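You operate a simulated robot arm through the tools that you are given. There is no shell and no other tool. Be economical: measure what you need, move in short steps, check, and stop when the job is done.

You run a simulated robot arm. Do the job below in one go: nothing can be reset, and whatever is moved stays where it is left.

TASK
Take the green pad from the top of the drum table and leave it on the press die there.

The check looks at the end state, three seconds after you hand in, the way a careful person would. Anything else that was tipped, shoved, dropped, spilled or broken makes it a failure.

THE ROBOT
A 7-joint arm with a two-finger parallel gripper, fixed in place. Base frame: the origin is at the foot of the arm, x ahead of it, y to its left, z up; the work surface is at about z = 0.8. Units: m, rad, N and s.
With the tool pointing down near the work surface it reaches from about 0.3 to 0.7 m from the base axis. Its first joint turns from -1.152 to 1.152 rad. Payload 1.57 kg.
The tool frame sits at the grasp point between the pads (the TCP): z along the fingers, y along the line on which they close. The tips reach 0.03 m beyond it. The gripper opens to 0.11 m. The fingers are 0.024 m wide and 0.012 m thick; the gripper's body (0.048 by 0.112 m) begins 0.078 m behind the TCP.
Orientation is told as [roll, pitch, yaw] about the base's x, y, z axes, in that order, counted from this pose: with the fingers straight down and closing along the base's y, the tool's x points along the base's -x, its y along +y and its z along -z.

THE INTERFACE
- The arm moves only by the tool servo_tool. Its argument "plan" is a list of rows, each a list of 7 numbers: the shift along the base's x, y, z in units of 25 mm (1.0 is 25 mm), then the turn, a rotation vector about the base's x, y, z in units of 4 degrees (1.0 is 4 degrees), then the finger opening in mm, from 0 to 110. In form: [[x, y, z, rx, ry, rz, fingers], ...]. A call has 1 to 20 rows; each row shifts and turns the commanded pose from where the row before left it. A call with a number of a shift or a turn outside -1 to 1 is refused whole. Rows are played at 5 a second. More than 0.05 m and 0.15 rad between two rows, or a gripper value outside its range, and nothing of the call is played. A pose out of reach is approached as far as the arm can. The call stops where the force on the tool passes 40 N (or 10 N more than at its start, if that is more) or the arm is blocked; 0.2 s more then pass. The fingers move at their own pace (about 0.108 m/s each) and stop on an object; they squeeze with about 36 N. The grip force told is the motor's: it shows also when the fingers shut on nothing. Time passes only in rows, and 0.2 s behind the last, so rows that do not move let the fingers close. It gives the time, the measured TCP pose, the force on the tool (base axes), the opening and the grip force at its end, in the units of the frame above (readings bear some noise), and new pictures: "show" is both (left out), scene, wrist or none.
- Cameras (640 x 400 px; columns grow to the right, rows downward): "scene" is fixed at [0.1707, -0.4001, 1.3975]; the picture's right is [0.72, -0.70, 0.00], its down [-0.44, -0.45, -0.78] and it looks along [0.54, 0.56, -0.63] (base axes); focal length 338 px, centre (320, 200). "wrist" rides on the gripper at [0.07, 0.016, -0.141] in the tool frame; the picture's right is [-0.23, 0.97, 0.00], its down [-0.86, -0.20, -0.48] and it looks along [-0.47, -0.11, 0.88] (tool axes); focal length 222 px, centre (320, 200). There is no depth. A picture from a camera that has moved, and an enlarged one, comes with that camera's place and axes in the base frame and with its lens.
- enlarge(camera, box): a new picture of the part [left, top, right, bottom] of that camera's present view, enlarged. The clock stands still meanwhile.
- job_done(): hands the job in; it is judged then, once.

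Work in short steps. Places have to be worked out from the pictures, the camera data and where the tool is seen: move nearer, look again, correct. Check each grasp and each placing, and mend what went wrong. You have 90 turns and 170 pictures in all, those below and enlarged ones among them. Open the gripper and draw the arm clear of the work before you hand the job in, unless the task says otherwise; then end with one line.

The tools are called after ">>>" by a JSON object that holds its "name" and its "arguments". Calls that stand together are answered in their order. servo_tool: Moves the arm, as the interface text tells. Its arguments: {"type":"object","properties":{"plan":{"type":"array","items":{"type":"array","items":{"type":"number"}}},"show":{"type":"string","enum":["both","scene","wrist","none"]}},"required":["plan"]} The other tools are called the same way: enlarge (camera, box) takes an enlarged picture of a part of a camera's view; job_done () hands the job in.

At the start:

```text
clock: 0.0
tool_pos: [0.4281, 0.0981, 1.0836]
tcp_rot: [0.0, -0.001, 0.0]
force: [-0.7, 0.0, 0.7]
grip_width: 0.1099
gripper_force: 0.0
```

scene: 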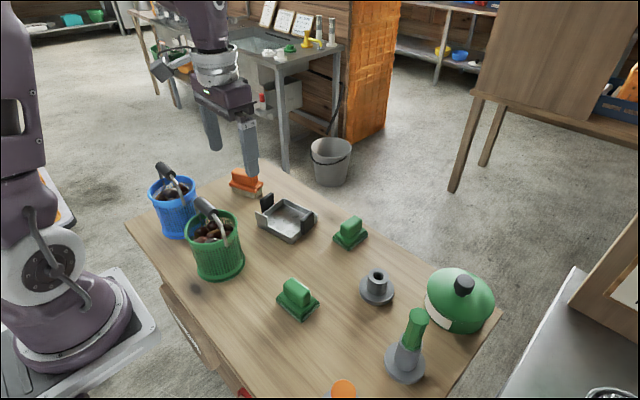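
wrist: 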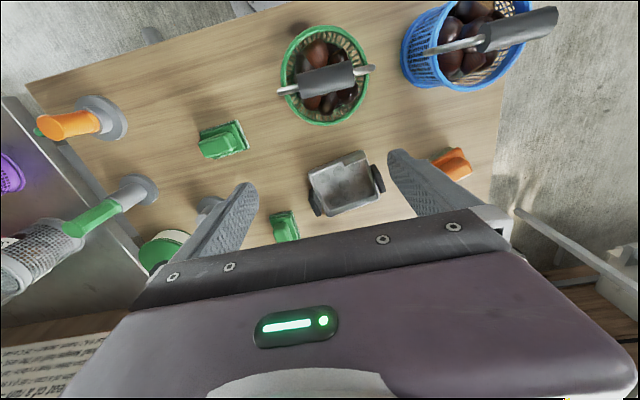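

I'll enlarge the scene to identify the objects first.

>>> {"name": "enlarge", "arguments": {"camera": "scene", "box": [220, 160, 380, 260]}}

>>> {"name": "enlarge", "arguments": {"camera": "scene", "box": [260, 200, 520, 400]}}

>>> {"name": "enlarge", "arguments": {"camera": "wrist", "box": [20, 70, 340, 270]}}

```text
4.00 times, centred on (300, 210) of scene
camera zoom: at [0.1707, -0.4001, 1.3975], right [0.72, -0.7, 0.0], down [-0.44, -0.45, -0.78], along [0.54, 0.56, -0.63], focal length 1352 px, centre (400, 160)
```

zoom: 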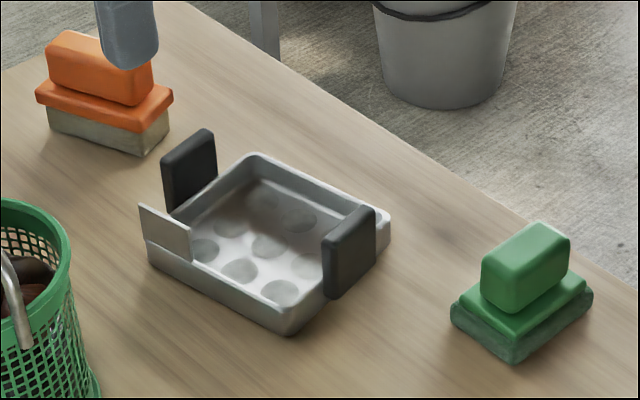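

```text
2.00 times, centred on (390, 300) of scene
camera zoom: at [0.1707, -0.4001, 1.3975], right [0.72, -0.7, 0.0], down [-0.44, -0.45, -0.78], along [0.54, 0.56, -0.63], focal length 676 px, centre (180, 0)
```

zoom: 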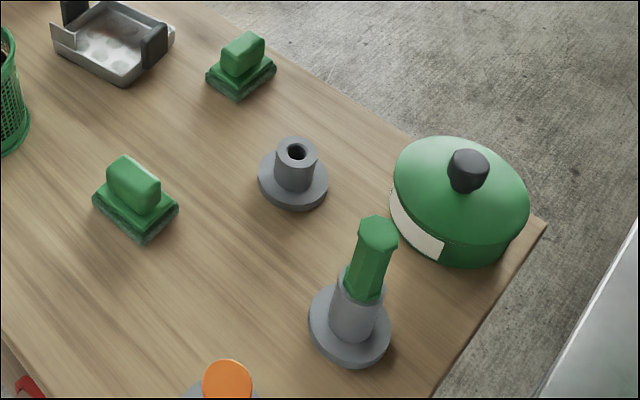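

```text
2.00 times, centred on (180, 170) of wrist
camera zoom: at [0.3569, 0.1149, 1.2252], right [0.23, 0.97, 0.0], down [0.86, -0.2, 0.48], along [0.47, -0.11, -0.88], focal length 444 px, centre (600, 260)
```

zoom: 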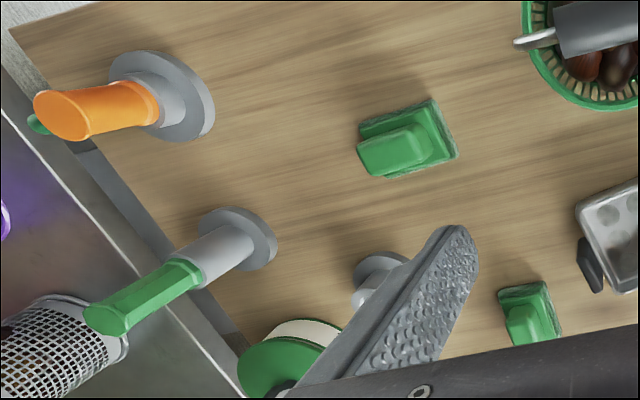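

The table holds two green pads and no obvious "drum table" or press die, so I'll look at the rest of the view before deciding.

>>> {"name": "enlarge", "arguments": {"camera": "scene", "box": [480, 200, 640, 400]}}

>>> {"name": "enlarge", "arguments": {"camera": "scene", "box": [140, 270, 300, 400]}}

>>> {"name": "enlarge", "arguments": {"camera": "wrist", "box": [0, 90, 180, 400]}}

>>> {"name": "enlarge", "arguments": {"camera": "scene", "box": [120, 0, 400, 160]}}

```text
2.00 times, centred on (560, 300) of scene
camera zoom: at [0.1707, -0.4001, 1.3975], right [0.72, -0.7, 0.0], down [-0.44, -0.45, -0.78], along [0.54, 0.56, -0.63], focal length 676 px, centre (-160, 0)
```

zoom: 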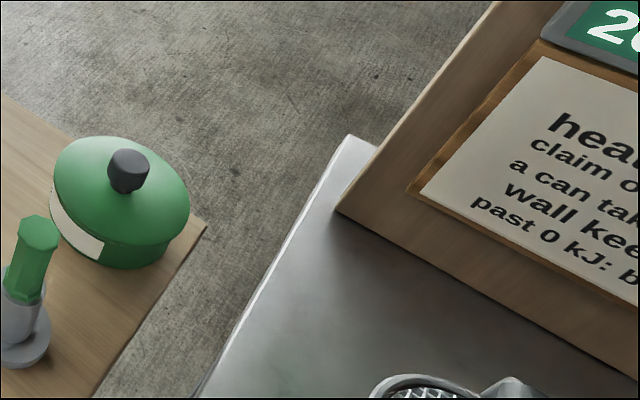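

```text
3.08 times, centred on (220, 335) of scene
camera zoom: at [0.1707, -0.4001, 1.3975], right [0.72, -0.7, 0.0], down [-0.44, -0.45, -0.78], along [0.54, 0.56, -0.63], focal length 1040 px, centre (628, -215)
```

zoom: 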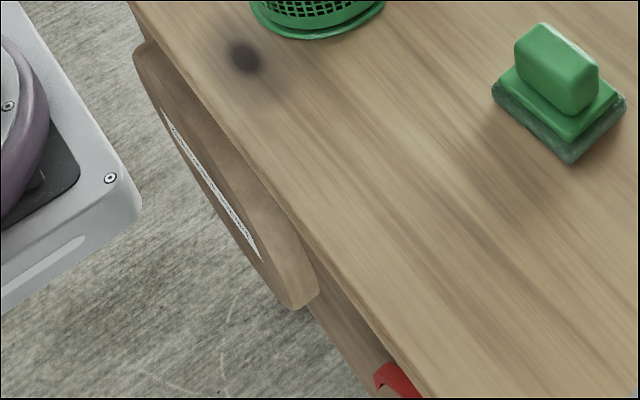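

```text
1.29 times, centred on (90, 245) of wrist
camera zoom: at [0.3569, 0.1149, 1.2252], right [0.23, 0.97, 0.0], down [0.86, -0.2, 0.48], along [0.47, -0.11, -0.88], focal length 287 px, centre (617, 142)
```

zoom: 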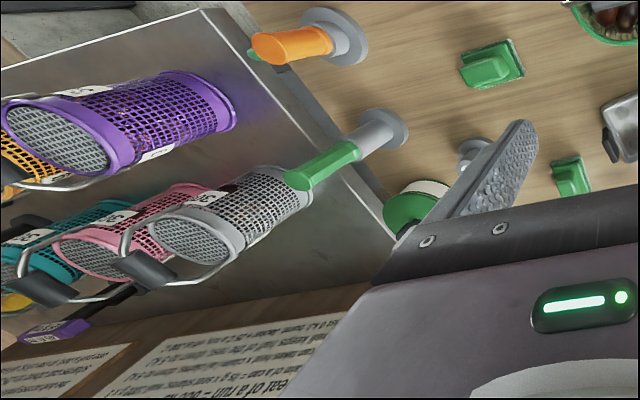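

```text
2.29 times, centred on (260, 80) of scene
camera zoom: at [0.1707, -0.4001, 1.3975], right [0.72, -0.7, 0.0], down [-0.44, -0.45, -0.78], along [0.54, 0.56, -0.63], focal length 773 px, centre (457, 474)
```

zoom: 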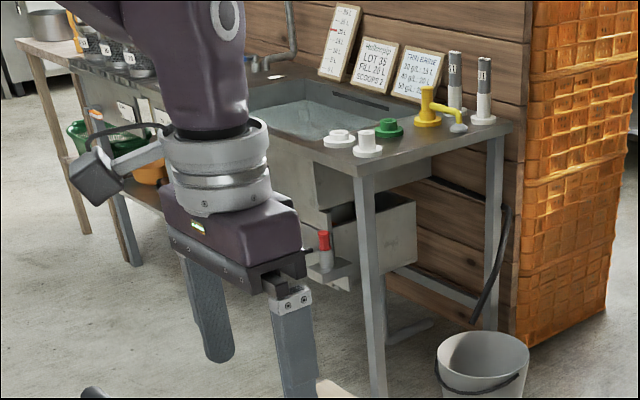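

A board of text stands on the right and a plaque on the table's front edge; these may say what the "drum table" and "press die" are. I'll lift slightly and turn the wrist camera right to read the board.

>>> {"name": "servo_tool", "arguments": {"plan": [[0, -0.5, 0.5, 0, 0, -1, 110], [0, -0.5, 0.5, 0, 0, -1, 110], [0, -0.5, 0.5, 0, 0, -1, 110], [0, -0.5, 0.5, 0, 0, -1, 110], [0, -0.5, 0, 0, 0, -1, 110], [0, -0.5, 0, 0, 0, -1, 110], [0, -0.5, 0, 0, 0, -1, 110], [0, -0.5, 0, 0, 0, -1, 110], [0, 0, 0, 0, 0, -1, 110], [0, 0, 0, 0, 0, -1, 110], [0, 0, 0, 0, 0, -1, 110], [0, 0, 0, 0, 0, -1, 110]]}}

```text
clock: 2.6
tool_pos: [0.4271, -0.0017, 1.1345]
tcp_rot: [0.0, 0.0, -0.839]
force: [0.0, 0.4, 0.4]
grip_width: 0.1099
gripper_force: 0.0
camera wrist: at [0.3921, 0.0615, 1.275], right [0.88, 0.48, 0.0], down [0.42, -0.77, 0.48], along [0.23, -0.42, -0.88], focal length 222 px, centre (320, 200)
```

scene: 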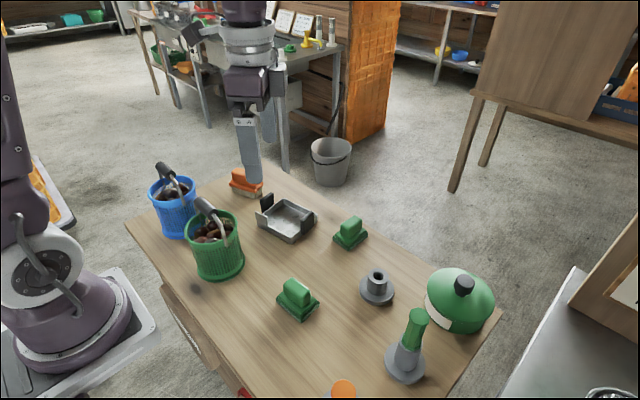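
wrist: 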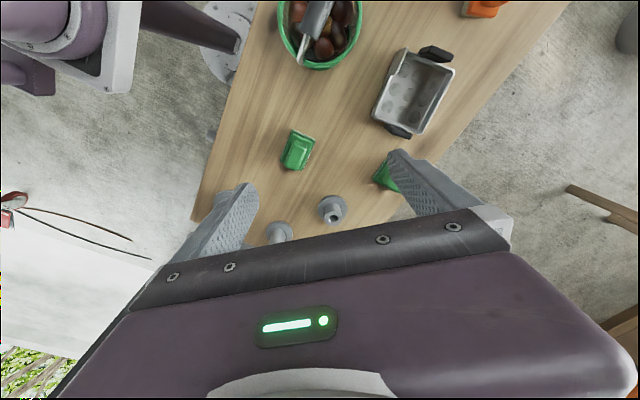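

The gripper hides the board. I'll tilt the tool toward the right to see it, and enlarge the plaque and the wall signs.

>>> {"name": "servo_tool", "arguments": {"plan": [[0, 0, 0.4, -1, 0, 0, 110], [0, 0, 0.4, -1, 0, 0, 110], [0, 0, 0.4, -1, 0, 0, 110], [0, 0, 0.4, -1, 0, 0, 110], [0, 0, 0, -1, 0, 0, 110], [0, 0, 0, -1, 0, 0, 110], [0, 0, 0, -1, 0, 0, 110], [0, 0, 0, -1, 0, 0, 110], [0, 0, 0, -1, 0, 0, 110], [0, 0, 0, -1, 0, 0, 110], [0, 0, 0, -1, 0, 0, 110], [0, 0, 0, -1, 0, 0, 110]], "show": "wrist"}}

>>> {"name": "enlarge", "arguments": {"camera": "scene", "box": [150, 275, 230, 365]}}

>>> {"name": "enlarge", "arguments": {"camera": "scene", "box": [240, 0, 340, 62]}}

```text
clock: 5.2
tool_pos: [0.4271, -0.0014, 1.1744]
tcp_rot: [-0.64, -0.587, -0.64]
force: [0.4, 0.5, 1.3]
grip_width: 0.1102
gripper_force: 0.1
camera wrist: at [0.3921, 0.1462, 1.2216], right [0.88, 0.32, -0.36], down [0.42, -0.16, 0.89], along [0.23, -0.93, -0.27], focal length 222 px, centre (320, 200)
```

wrist: 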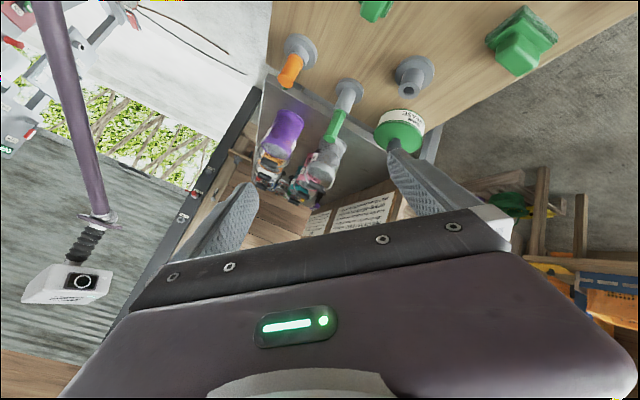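

```text
4.44 times, centred on (190, 320) of scene
camera zoom: at [0.1707, -0.4001, 1.3975], right [0.72, -0.7, 0.0], down [-0.44, -0.45, -0.78], along [0.54, 0.56, -0.63], focal length 1502 px, centre (898, -333)
```

zoom: 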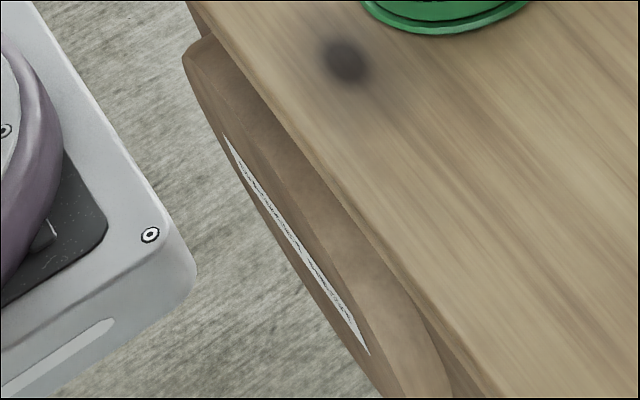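

```text
6.40 times, centred on (290, 31) of scene
camera zoom: at [0.1707, -0.4001, 1.3975], right [0.72, -0.7, 0.0], down [-0.44, -0.45, -0.78], along [0.54, 0.56, -0.63], focal length 2163 px, centre (512, 1282)
```

zoom: 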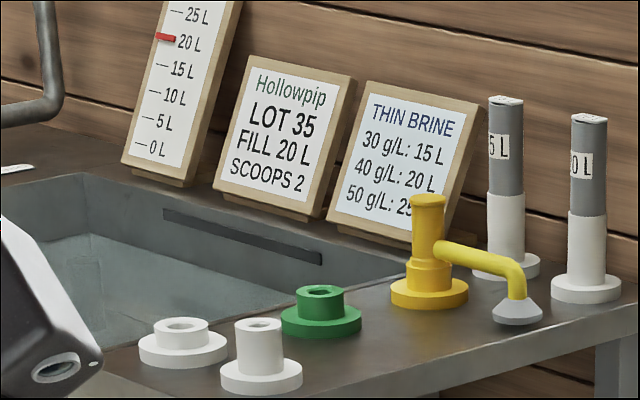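

I'll zoom in on the board and on the grey fixtures from this angle.

>>> {"name": "enlarge", "arguments": {"camera": "wrist", "box": [260, 60, 450, 240]}}

>>> {"name": "enlarge", "arguments": {"camera": "wrist", "box": [470, 150, 640, 330]}}

>>> {"name": "enlarge", "arguments": {"camera": "wrist", "box": [0, 0, 260, 310]}}

```text
2.22 times, centred on (355, 150) of wrist
camera zoom: at [0.3921, 0.1462, 1.2216], right [0.88, 0.32, -0.36], down [0.42, -0.16, 0.89], along [0.23, -0.93, -0.27], focal length 494 px, centre (242, 311)
```

zoom: 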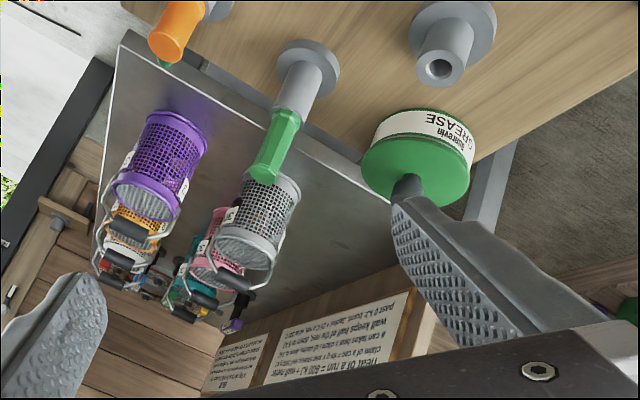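

```text
2.22 times, centred on (555, 240) of wrist
camera zoom: at [0.3921, 0.1462, 1.2216], right [0.88, 0.32, -0.36], down [0.42, -0.16, 0.89], along [0.23, -0.93, -0.27], focal length 494 px, centre (-202, 111)
```

zoom: 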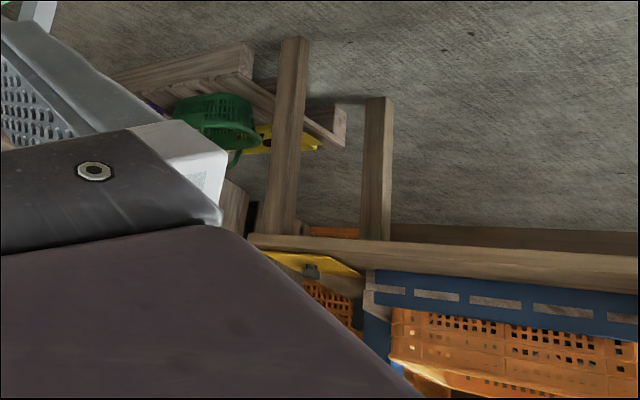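

```text
1.29 times, centred on (130, 155) of wrist
camera zoom: at [0.3921, 0.1462, 1.2216], right [0.88, 0.32, -0.36], down [0.42, -0.16, 0.89], along [0.23, -0.93, -0.27], focal length 287 px, centre (565, 258)
```

zoom: 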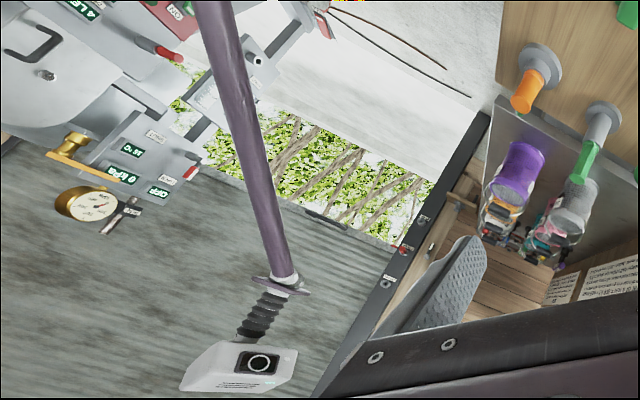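

The board is unrelated (heat run costings); the tin is grease. This is evidently the only reachable table. I'll return the tool upright and look closely at both green pads and the tray.

>>> {"name": "servo_tool", "arguments": {"plan": [[0, 0, 0, 1, 0, 0, 110], [0, 0, 0, 1, 0, 0, 110], [0, 0, 0, 1, 0, 0, 110], [0, 0, 0, 1, 0, 0, 110], [0, 0, 0, 1, 0, 0, 110], [0, 0, 0, 1, 0, 0, 110], [0, 0, 0, 1, 0, 0, 110], [0, 0, 0, 1, 0, 0, 110], [0, 0, 0, 1, 0, 0, 110], [0, 0, 0, 1, 0, 0, 110], [0, 0, 0, 1, 0, 0, 110], [0, 0, 0, 1, 0, 0, 110]], "show": "none"}}

>>> {"name": "servo_tool", "arguments": {"plan": [[0, 0, 0, 0, 0, 1, 110], [0, 0, 0, 0, 0, 1, 110], [0, 0, 0, 0, 0, 1, 110], [0, 0, 0, 0, 0, 1, 110], [0, 0, 0, 0, 0, 1, 110], [0, 0, 0, 0, 0, 1, 110], [0, 0, 0, 0, 0, 1, 110], [0, 0, 0, 0, 0, 1, 110], [0, 0, 0, 0, 0, 1, 110], [0, 0, 0, 0, 0, 1, 110], [0, 0, 0, 0, 0, 1, 110], [0, 0, 0, 0, 0, 1, 110]], "show": "wrist"}}

```text
clock: 7.8
tool_pos: [0.4265, -0.0007, 1.1737]
tcp_rot: [0.003, 0.0, -0.837]
force: [0.2, -0.1, -0.3]
grip_width: 0.11
gripper_force: 0.0
```

```text
clock: 10.4
tool_pos: [0.4271, -0.001, 1.1732]
tcp_rot: [0.001, -0.001, 0.0]
force: [0.0, 0.8, -0.8]
grip_width: 0.1099
gripper_force: 0.1
camera wrist: at [0.3567, 0.0149, 1.3151], right [0.23, 0.97, 0.0], down [0.86, -0.2, 0.48], along [0.47, -0.11, -0.88], focal length 222 px, centre (320, 200)
```

wrist: 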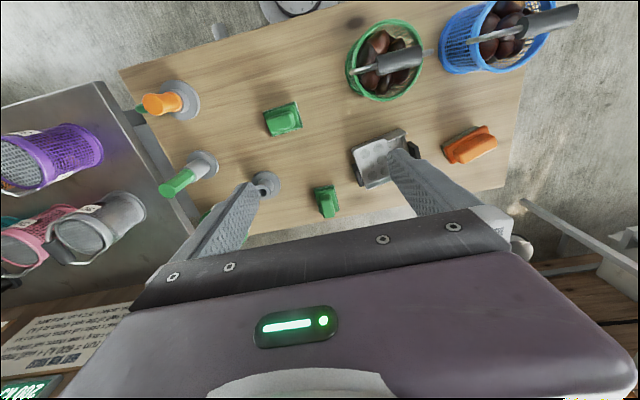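

Something with markings shows at the table's front edge; I'll enlarge it, plus the pads and tray.

>>> {"name": "enlarge", "arguments": {"camera": "wrist", "box": [190, 0, 350, 100]}}

>>> {"name": "enlarge", "arguments": {"camera": "wrist", "box": [240, 90, 400, 230]}}

>>> {"name": "enlarge", "arguments": {"camera": "scene", "box": [270, 210, 380, 320]}}

>>> {"name": "enlarge", "arguments": {"camera": "scene", "box": [0, 130, 110, 250]}}

```text
4.00 times, centred on (270, 50) of wrist
camera zoom: at [0.3567, 0.0149, 1.3151], right [0.23, 0.97, 0.0], down [0.86, -0.2, 0.48], along [0.47, -0.11, -0.88], focal length 888 px, centre (520, 800)
```

zoom: 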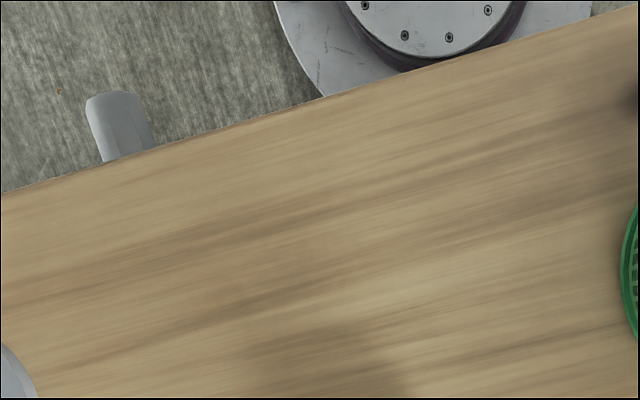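

```text
2.86 times, centred on (320, 160) of wrist
camera zoom: at [0.3567, 0.0149, 1.3151], right [0.23, 0.97, 0.0], down [0.86, -0.2, 0.48], along [0.47, -0.11, -0.88], focal length 635 px, centre (320, 314)
```

zoom: 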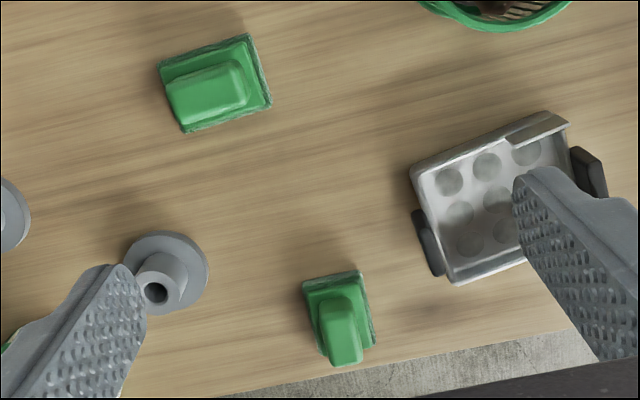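

```text
3.64 times, centred on (325, 265) of scene
camera zoom: at [0.1707, -0.4001, 1.3975], right [0.72, -0.7, 0.0], down [-0.44, -0.45, -0.78], along [0.54, 0.56, -0.63], focal length 1229 px, centre (302, -36)
```

zoom: 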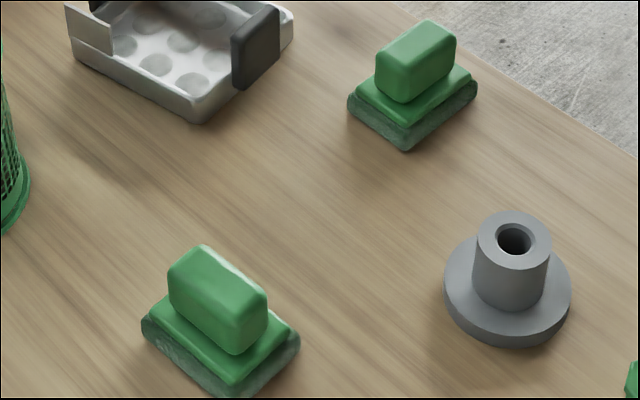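

```text
3.33 times, centred on (55, 190) of scene
camera zoom: at [0.1707, -0.4001, 1.3975], right [0.72, -0.7, 0.0], down [-0.44, -0.45, -0.78], along [0.54, 0.56, -0.63], focal length 1127 px, centre (1203, 233)
```

zoom: 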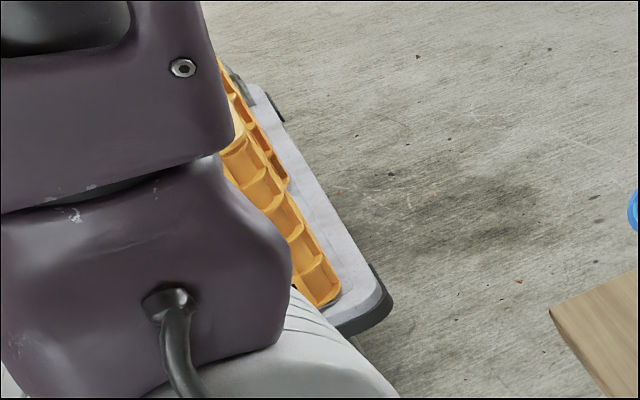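

Both green pads (A ≈ (0.415, -0.08), B ≈ (0.623, -0.037)) look identical; the dimpled steel tray with cavities at ≈ (0.55, 0.12) looks like the press die. I'll get closer to view the pads and die in detail.

>>> {"name": "servo_tool", "arguments": {"plan": [[0, 0.5, -1, 0, 0, 0, 110], [0, 0.5, -1, 0, 0, 0, 110], [0, 0.3, -1, 0, 0, 0, 110], [0, 0, -1, 0, 0, 0, 110], [0, 0, -1, 0, 0, 0, 110], [0, 0, -1, 0, 0, 0, 110], [0, 0, -0.5, 0, 0, 0, 110]], "show": "wrist"}}

>>> {"name": "enlarge", "arguments": {"camera": "wrist", "box": [160, 60, 480, 260]}}

>>> {"name": "enlarge", "arguments": {"camera": "scene", "box": [245, 180, 375, 262]}}

```text
clock: 12.0
tool_pos: [0.4287, 0.0306, 1.0102]
tcp_rot: [0.0, -0.002, -0.001]
force: [-0.3, 0.0, 0.7]
grip_width: 0.1101
gripper_force: 0.0
camera wrist: at [0.3584, 0.0467, 1.1528], right [0.23, 0.97, 0.0], down [0.85, -0.2, 0.48], along [0.47, -0.11, -0.88], focal length 222 px, centre (320, 200)
```

wrist: 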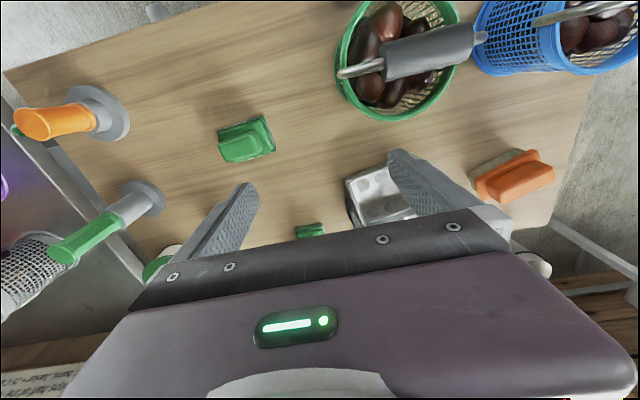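

```text
2.00 times, centred on (320, 160) of wrist
camera zoom: at [0.3584, 0.0467, 1.1528], right [0.23, 0.97, 0.0], down [0.85, -0.2, 0.48], along [0.47, -0.11, -0.88], focal length 444 px, centre (320, 280)
```

zoom: 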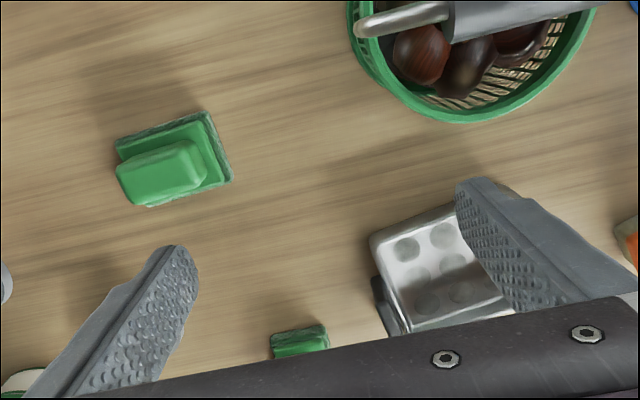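

```text
4.88 times, centred on (310, 221) of scene
camera zoom: at [0.1707, -0.4001, 1.3975], right [0.72, -0.7, 0.0], down [-0.44, -0.45, -0.78], along [0.54, 0.56, -0.63], focal length 1649 px, centre (369, 98)
```

zoom: 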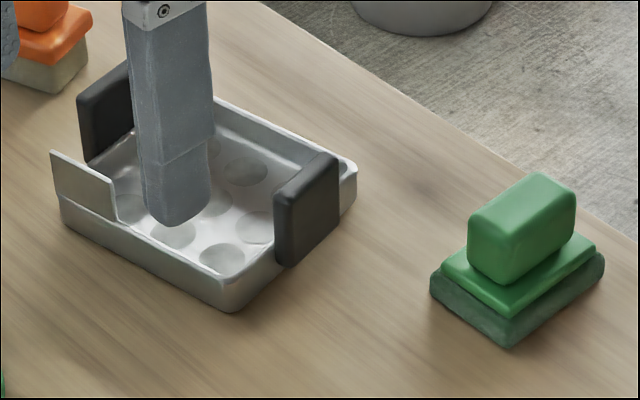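

The tray's outside is ≈ 0.09 × 0.12 m, so a pad (≈ 0.077 × 0.054 m) fits with its long side along y. Pad A already lies that way at (0.414, -0.079). I'll turn the gripper +92° and go above it to grip across its narrow handle.

>>> {"name": "servo_tool", "arguments": {"plan": [[0, -0.2, 0, 0, 0, 1, 110], [0, -0.2, 0, 0, 0, 1, 110], [0, -0.2, 0, 0, 0, 1, 110], [0, -0.2, 0, 0, 0, 1, 110], [0, -0.2, 0, 0, 0, 1, 110], [0, -0.2, 0, 0, 0, 1, 110], [0, -0.2, 0, 0, 0, 1, 110], [0, -0.2, 0, 0, 0, 1, 110], [0, -0.2, 0, 0, 0, 1, 110], [0, -0.2, 0, 0, 0, 1, 110], [0, -0.2, 0, 0, 0, 1, 110], [0, -0.2, 0, 0, 0, 1, 110], [0, -0.2, 0, 0, 0, 1, 110], [0, -0.2, 0, 0, 0, 1, 110], [0, -0.2, 0, 0, 0, 1, 110], [0, -0.2, 0, 0, 0, 1, 110], [0, -0.2, 0, 0, 0, 1, 110], [0, -0.2, 0, 0, 0, 1, 110], [-0.3, -0.4, 0, 0, 0, 1, 110], [-0.3, -0.4, 0, 0, 0, 1, 110]], "show": "none"}}

>>> {"name": "servo_tool", "arguments": {"plan": [[0, 0, -0.5, 0, 0, 1, 110], [0, 0, -0.5, 0, 0, 1, 110], [0, 0, -0.5, 0, 0, 1, 110]]}}

```text
clock: 16.2
tool_pos: [0.4116, -0.0792, 1.011]
tcp_rot: [0.0, -0.001, 1.398]
force: [0.0, 0.0, 0.5]
grip_width: 0.11
gripper_force: 0.1
```

```text
clock: 17.0
tool_pos: [0.4124, -0.0778, 0.974]
tcp_rot: [0.0, 0.001, 1.606]
force: [-0.1, 0.6, -0.6]
grip_width: 0.1101
gripper_force: 0.0
camera wrist: at [0.3973, -0.1487, 1.1153], right [-0.98, 0.19, 0.0], down [0.17, 0.86, 0.48], along [0.09, 0.47, -0.88], focal length 222 px, centre (320, 200)
```

scene: 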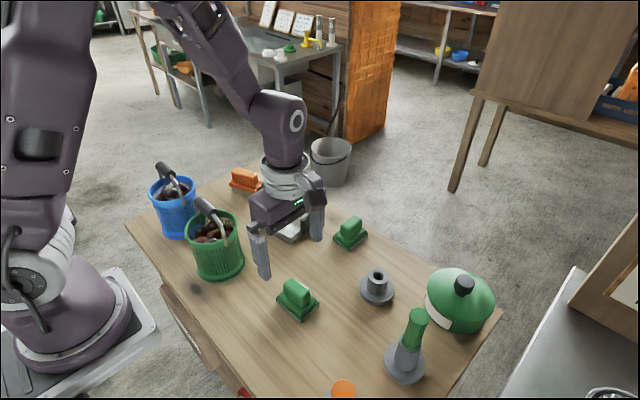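
wrist: 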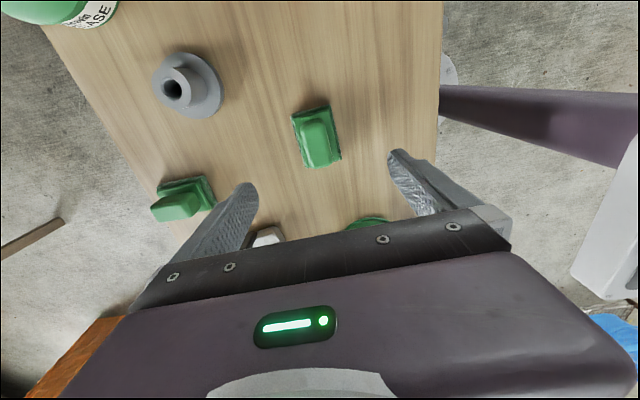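

Pad A's handle top projects to ≈ (0.410, -0.082). I'll descend straight to z ≈ 0.90 and check.

>>> {"name": "servo_tool", "arguments": {"plan": [[-0.05, -0.1, -1, 0, 0, 0, 110], [0, 0, -1, 0, 0, 0, 110], [0, 0, -0.8, 0, 0, 0, 110]]}}

>>> {"name": "enlarge", "arguments": {"camera": "scene", "box": [230, 220, 350, 330]}}

```text
clock: 17.8
tool_pos: [0.4132, -0.0809, 0.9022]
tcp_rot: [-0.001, -0.001, 1.606]
force: [-0.3, 0.0, 0.2]
grip_width: 0.1099
gripper_force: 0.0
camera wrist: at [0.3974, -0.1504, 1.0436], right [-0.98, 0.19, 0.0], down [0.17, 0.86, 0.48], along [0.09, 0.47, -0.88], focal length 222 px, centre (320, 200)
```

scene: 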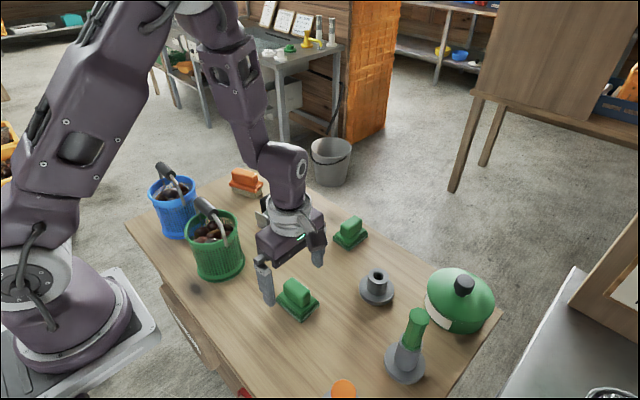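
wrist: 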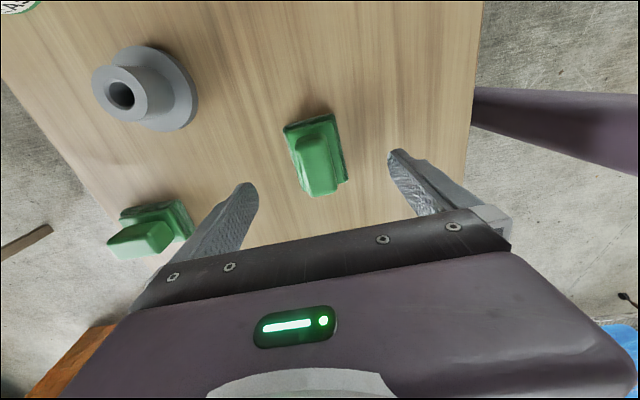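

```text
3.64 times, centred on (290, 275) of scene
camera zoom: at [0.1707, -0.4001, 1.3975], right [0.72, -0.7, 0.0], down [-0.44, -0.45, -0.78], along [0.54, 0.56, -0.63], focal length 1229 px, centre (429, -73)
```

zoom: 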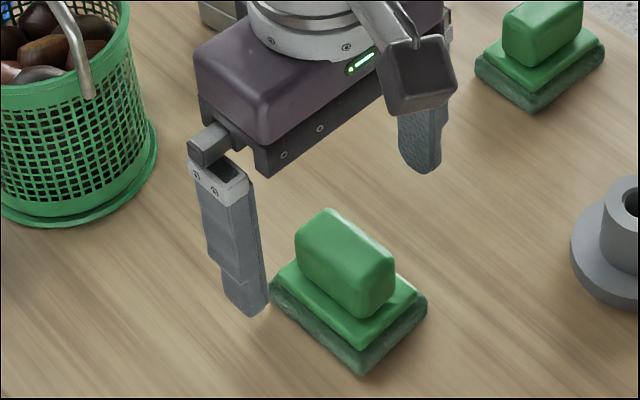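

Aligned (handle ≈ (0.413, -0.083)). I'll descend to z ≈ 0.865 and close.

>>> {"name": "servo_tool", "arguments": {"plan": [[0, -0.08, -0.5, 0, 0, 0, 110], [0, 0, -0.5, 0, 0, 0, 110], [0, 0, -0.5, 0, 0, 0, 80], [0, 0, 0, 0, 0, 0, 80], [0, 0, 0, 0, 0, 0, 60]]}}

>>> {"name": "enlarge", "arguments": {"camera": "scene", "box": [230, 220, 350, 330]}}

```text
clock: 19.0
tool_pos: [0.4129, -0.0841, 0.864]
tcp_rot: [0.001, 0.001, 1.606]
force: [-0.3, 0.4, 0.9]
grip_width: 0.0599
gripper_force: 0.1
camera wrist: at [0.3975, -0.1539, 1.0071], right [-0.98, 0.19, 0.0], down [0.17, 0.86, 0.48], along [0.09, 0.47, -0.88], focal length 222 px, centre (320, 200)
```

scene: 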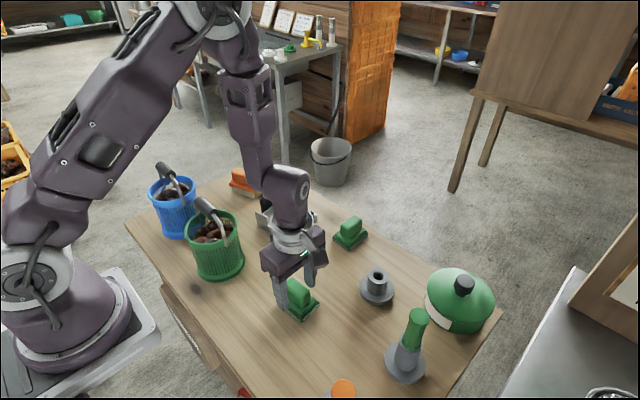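
wrist: 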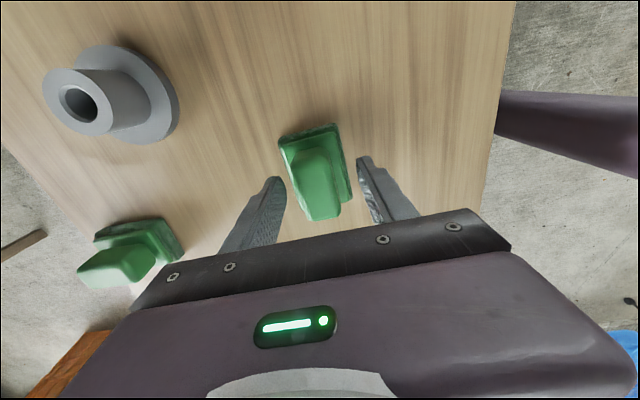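

```text
3.64 times, centred on (290, 275) of scene
camera zoom: at [0.1707, -0.4001, 1.3975], right [0.72, -0.7, 0.0], down [-0.44, -0.45, -0.78], along [0.54, 0.56, -0.63], focal length 1229 px, centre (429, -73)
```

zoom: 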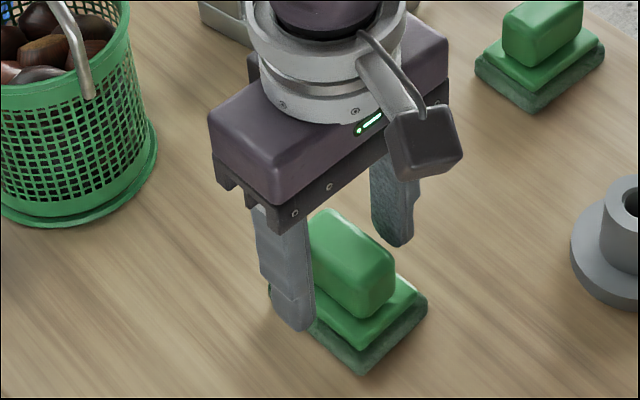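

Handle sits between the fingers. Closing now.

>>> {"name": "servo_tool", "arguments": {"plan": [[0, 0, 0, 0, 0, 0, 20], [0, 0, 0, 0, 0, 0, 10], [0, 0, 0, 0, 0, 0, 10]]}}

>>> {"name": "enlarge", "arguments": {"camera": "scene", "box": [230, 220, 350, 330]}}

```text
clock: 19.8
tool_pos: [0.4114, -0.0837, 0.8645]
tcp_rot: [-0.001, 0.002, 1.607]
force: [-0.4, 0.0, 2.2]
grip_width: 0.0288
gripper_force: 36.1
camera wrist: at [0.3975, -0.1539, 1.0072], right [-0.98, 0.19, 0.0], down [0.17, 0.86, 0.48], along [0.09, 0.47, -0.88], focal length 222 px, centre (320, 200)
```

scene: 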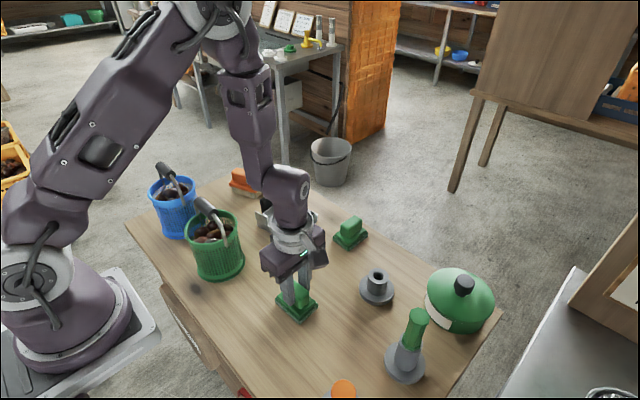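
wrist: 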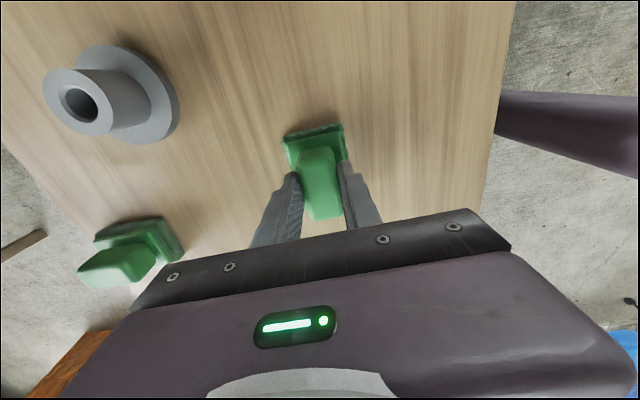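

```text
3.64 times, centred on (290, 275) of scene
camera zoom: at [0.1706, -0.4001, 1.3975], right [0.72, -0.7, 0.0], down [-0.44, -0.45, -0.78], along [0.54, 0.56, -0.63], focal length 1229 px, centre (429, -73)
```

zoom: 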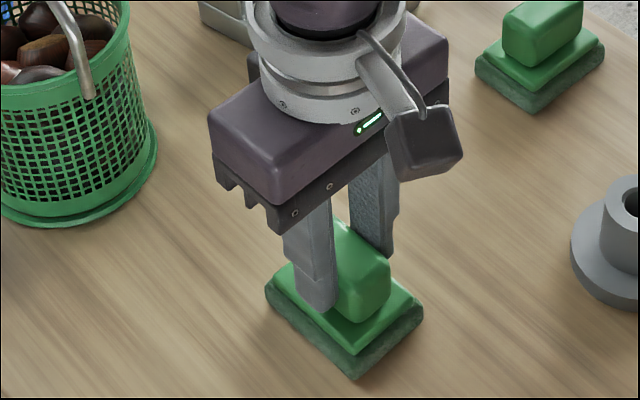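

Gripped at 29 mm width. Lifting to clear everything (~0.12 m) and checking.

>>> {"name": "servo_tool", "arguments": {"plan": [[0, 0, 0.5, 0, 0, 0, 10], [0, 0, 1, 0, 0, 0, 10], [0, 0, 1, 0, 0, 0, 10], [0, 0, 1, 0, 0, 0, 10], [0, 0, 1, 0, 0, 0, 10], [0, 0, 0.5, 0, 0, 0, 10]]}}

>>> {"name": "enlarge", "arguments": {"camera": "scene", "box": [220, 160, 360, 260]}}

```text
clock: 21.2
tool_pos: [0.4123, -0.0837, 0.9918]
tcp_rot: [0.0, 0.0, 1.607]
force: [0.5, -0.3, -0.5]
grip_width: 0.029
gripper_force: 36.2
camera wrist: at [0.3972, -0.1544, 1.1329], right [-0.98, 0.19, 0.0], down [0.17, 0.86, 0.48], along [0.09, 0.47, -0.88], focal length 222 px, centre (320, 200)
```

scene: 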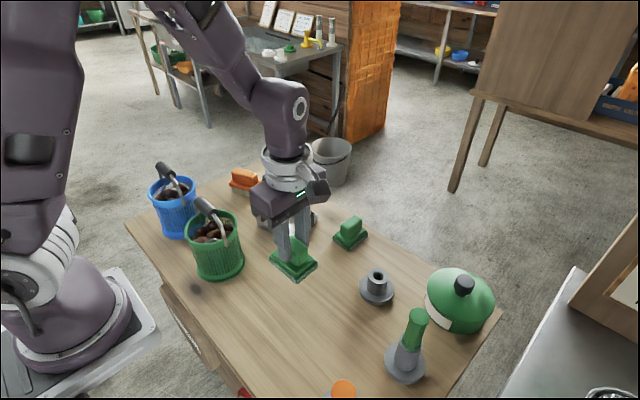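
wrist: 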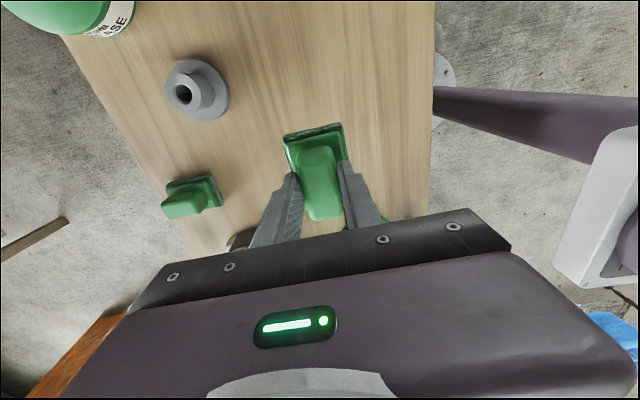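

```text
4.00 times, centred on (290, 210) of scene
camera zoom: at [0.1707, -0.4001, 1.3975], right [0.72, -0.7, 0.0], down [-0.44, -0.45, -0.78], along [0.54, 0.56, -0.63], focal length 1352 px, centre (440, 160)
```

zoom: 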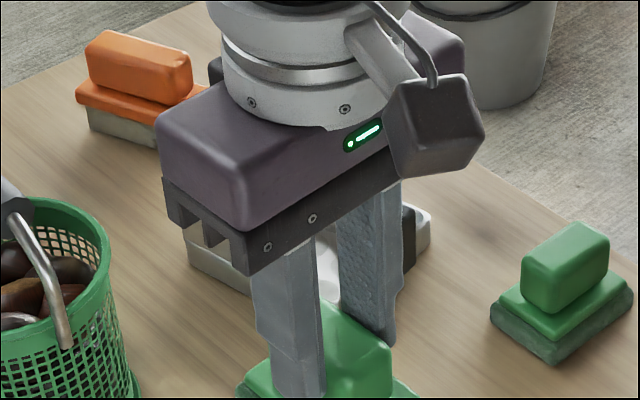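

Pad is held squarely. Die centre estimate from both cameras: (0.553, 0.1225), yaw ≈ 8.5°. Moving above it (with +8° turn), x first to stay clear of the basket.

>>> {"name": "servo_tool", "arguments": {"plan": [[0.9, 0.4, 0, 0, 0, 1, 10], [0.9, 0.6, 0, 0, 0, 1, 10], [0.9, 0.8, 0, 0, 0, 0.1, 10], [0.9, 0.9, 0, 0, 0, 0, 10], [0.9, 0.9, 0, 0, 0, 0, 10], [0.6, 0.9, 0, 0, 0, 0, 10], [0.54, 0.9, 0, 0, 0, 0, 10], [0, 0.9, 0, 0, 0, 0, 10], [0, 0.9, 0, 0, 0, 0, 10], [0, 0.9, 0, 0, 0, 0, 10], [0, 0.16, 0, 0, 0, 0, 10], [0, 0, 0, 0, 0, 0, 10]]}}

>>> {"name": "enlarge", "arguments": {"camera": "scene", "box": [210, 150, 350, 250]}}

>>> {"name": "enlarge", "arguments": {"camera": "wrist", "box": [220, 80, 420, 240]}}

```text
clock: 23.8
tool_pos: [0.5515, 0.122, 0.991]
tcp_rot: [0.0, -0.001, 1.752]
force: [0.6, 0.4, -0.8]
grip_width: 0.0289
gripper_force: 36.2
camera wrist: at [0.5475, 0.0514, 1.1327], right [-1.0, 0.05, 0.0], down [0.04, 0.88, 0.48], along [0.02, 0.48, -0.88], focal length 222 px, centre (320, 200)
```

scene: 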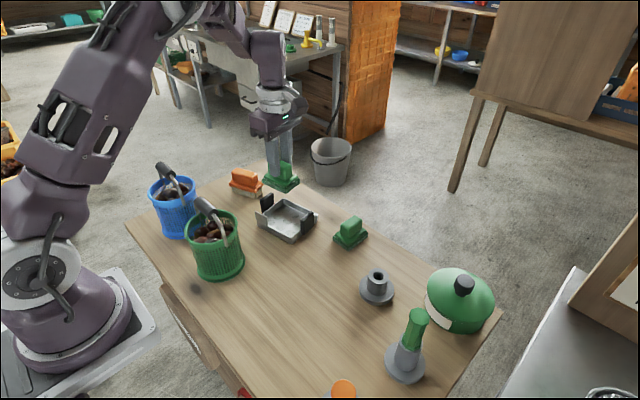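
wrist: 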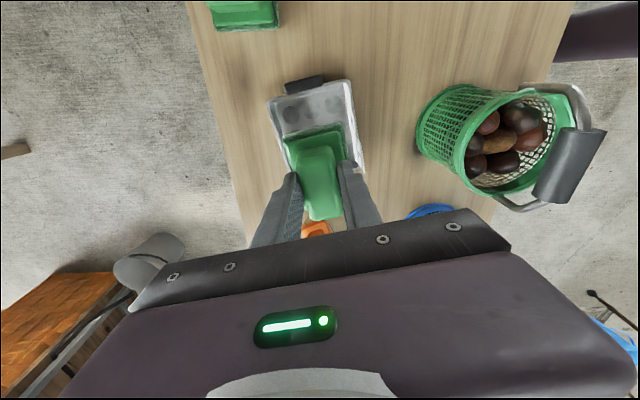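

```text
4.00 times, centred on (280, 200) of scene
camera zoom: at [0.1707, -0.4001, 1.3975], right [0.72, -0.7, 0.0], down [-0.44, -0.45, -0.78], along [0.54, 0.56, -0.63], focal length 1352 px, centre (480, 200)
```

zoom: 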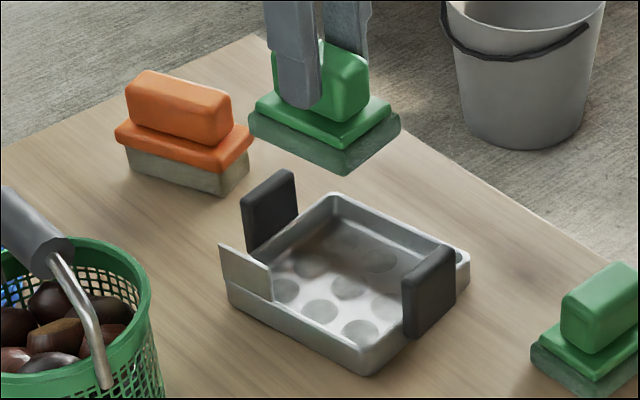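

```text
2.50 times, centred on (320, 160) of wrist
camera zoom: at [0.5475, 0.0514, 1.1327], right [-1.0, 0.05, 0.0], down [0.04, 0.88, 0.48], along [0.02, 0.48, -0.88], focal length 555 px, centre (320, 300)
```

zoom: 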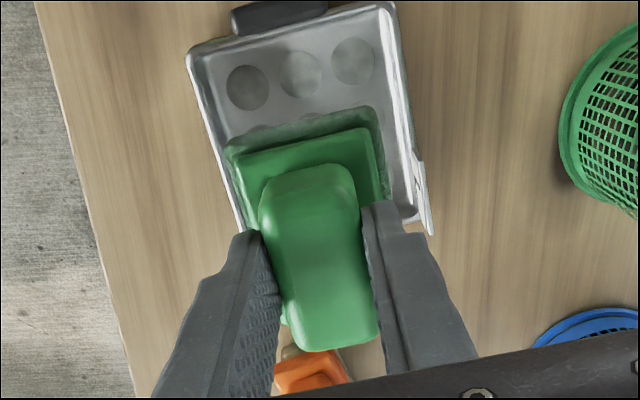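

Die re-measured: centre ≈ (0.555, 0.123), yaw 8.6°; pad parallel with it. Shift x by +4 mm and descend to z ≈ 0.905 to check.

>>> {"name": "servo_tool", "arguments": {"plan": [[0.15, 0.04, -1, 0, 0, 0, 10], [0, 0, -1, 0, 0, 0, 10], [0, 0, -1, 0, 0, 0, 10], [0, 0, -0.44, 0, 0, 0, 10], [0, 0, 0, 0, 0, 0, 10]], "show": "none"}}

>>> {"name": "enlarge", "arguments": {"camera": "scene", "box": [230, 160, 340, 250]}}

>>> {"name": "enlarge", "arguments": {"camera": "wrist", "box": [220, 80, 420, 240]}}

```text
clock: 25.0
tool_pos: [0.558, 0.1239, 0.9044]
tcp_rot: [0.0, 0.0, 1.753]
force: [0.4, -1.0, 0.1]
grip_width: 0.0287
gripper_force: 35.5
```

```text
4.44 times, centred on (285, 205) of scene
camera zoom: at [0.1707, -0.4001, 1.3975], right [0.72, -0.7, 0.0], down [-0.44, -0.45, -0.78], along [0.54, 0.56, -0.63], focal length 1502 px, centre (476, 178)
```

zoom: 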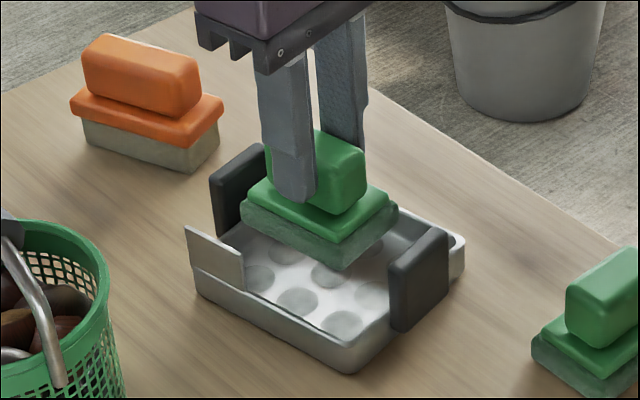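

```text
2.50 times, centred on (320, 160) of wrist
camera zoom: at [0.5527, 0.0527, 1.0464], right [-1.0, 0.05, 0.0], down [0.04, 0.88, 0.48], along [0.02, 0.48, -0.88], focal length 555 px, centre (320, 300)
```

zoom: 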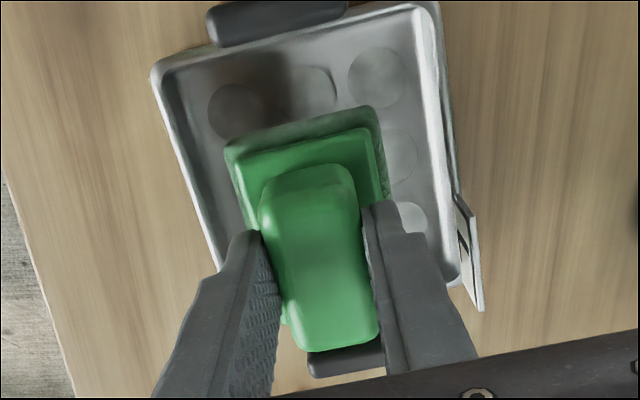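

Well centred over the die. I'll lower in small steps until light contact.

>>> {"name": "servo_tool", "arguments": {"plan": [[0, 0, -0.5, 0, 0, 0, 10], [0, 0, -0.4, 0, 0, 0, 10], [0, 0, -0.2, 0, 0, 0, 10], [0, 0, 0, 0, 0, 0, 10]], "show": "none"}}

>>> {"name": "enlarge", "arguments": {"camera": "scene", "box": [230, 160, 340, 250]}}

>>> {"name": "enlarge", "arguments": {"camera": "wrist", "box": [220, 80, 420, 240]}}

```text
clock: 26.0
tool_pos: [0.5582, 0.1235, 0.878]
tcp_rot: [-0.001, 0.0, 1.753]
force: [0.0, 0.1, 0.9]
grip_width: 0.0289
gripper_force: 35.8
```

```text
4.44 times, centred on (285, 205) of scene
camera zoom: at [0.1707, -0.4001, 1.3975], right [0.72, -0.7, 0.0], down [-0.44, -0.45, -0.78], along [0.54, 0.56, -0.63], focal length 1502 px, centre (476, 178)
```

zoom: 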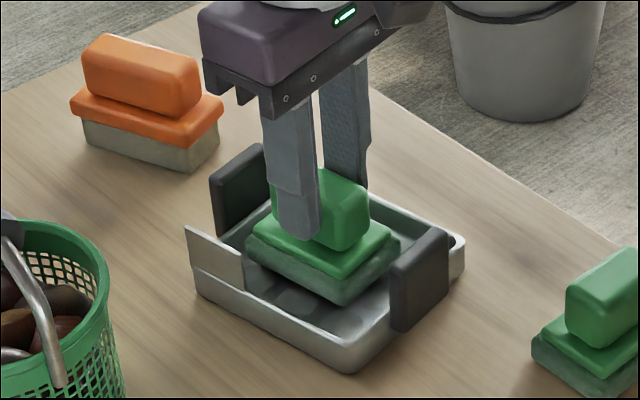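

```text
2.50 times, centred on (320, 160) of wrist
camera zoom: at [0.553, 0.0524, 1.0196], right [-1.0, 0.05, 0.0], down [0.04, 0.88, 0.48], along [0.02, 0.48, -0.88], focal length 555 px, centre (320, 300)
```

zoom: 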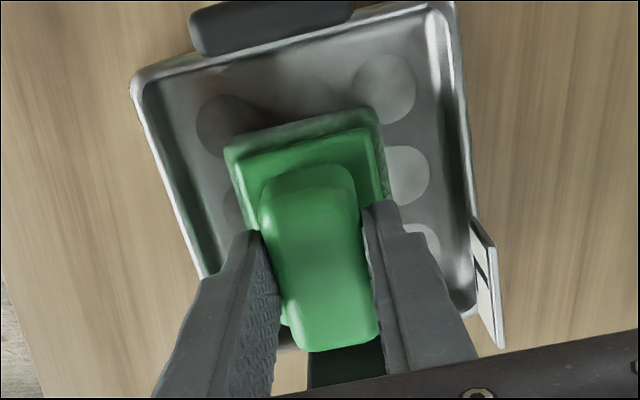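

Pad is ~5 mm too far toward +y by my projection; I shift it and lower gently to the floor.

>>> {"name": "servo_tool", "arguments": {"plan": [[0, -0.2, 0, 0, 0, 0, 10], [0, 0, -0.12, 0, 0, 0, 10], [0, 0, -0.12, 0, 0, 0, 10], [0, 0, 0, 0, 0, 0, 10]], "show": "none"}}

>>> {"name": "enlarge", "arguments": {"camera": "scene", "box": [230, 160, 340, 250]}}

```text
clock: 27.0
tool_pos: [0.5564, 0.1194, 0.8718]
tcp_rot: [0.001, 0.0, 1.752]
force: [-0.4, -0.6, 1.4]
grip_width: 0.029
gripper_force: 36.4
```

```text
4.44 times, centred on (285, 205) of scene
camera zoom: at [0.1706, -0.4001, 1.3975], right [0.72, -0.7, 0.0], down [-0.44, -0.45, -0.78], along [0.54, 0.56, -0.63], focal length 1502 px, centre (476, 178)
```

zoom: 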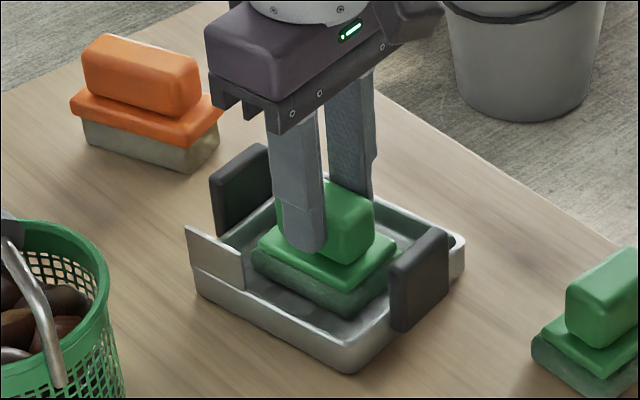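

Nearly on the floor, no contact force yet (1.4 N). Two more 2 mm steps.

>>> {"name": "servo_tool", "arguments": {"plan": [[0, 0, -0.08, 0, 0, 0, 10], [0, 0, 0, 0, 0, 0, 10]], "show": "none"}}

>>> {"name": "servo_tool", "arguments": {"plan": [[0, 0, -0.06, 0, 0, 0, 10], [0, 0, 0, 0, 0, 0, 10]], "show": "none"}}

>>> {"name": "enlarge", "arguments": {"camera": "scene", "box": [230, 160, 340, 250]}}

```text
clock: 27.6
tool_pos: [0.5573, 0.1194, 0.8704]
tcp_rot: [-0.004, -0.001, 1.752]
force: [-4.0, -3.0, 28.8]
grip_width: 0.029
gripper_force: 36.2
```

```text
clock: 28.2
tool_pos: [0.5563, 0.1192, 0.8696]
tcp_rot: [-0.005, 0.002, 1.751]
force: [1.4, -1.9, 30.0]
grip_width: 0.029
gripper_force: 36.8
```

```text
4.44 times, centred on (285, 205) of scene
camera zoom: at [0.1702, -0.4002, 1.3975], right [0.72, -0.7, 0.0], down [-0.44, -0.45, -0.78], along [0.54, 0.56, -0.63], focal length 1502 px, centre (476, 178)
```

zoom: 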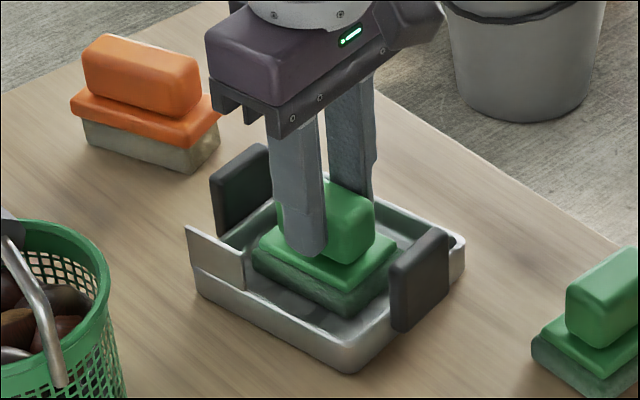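

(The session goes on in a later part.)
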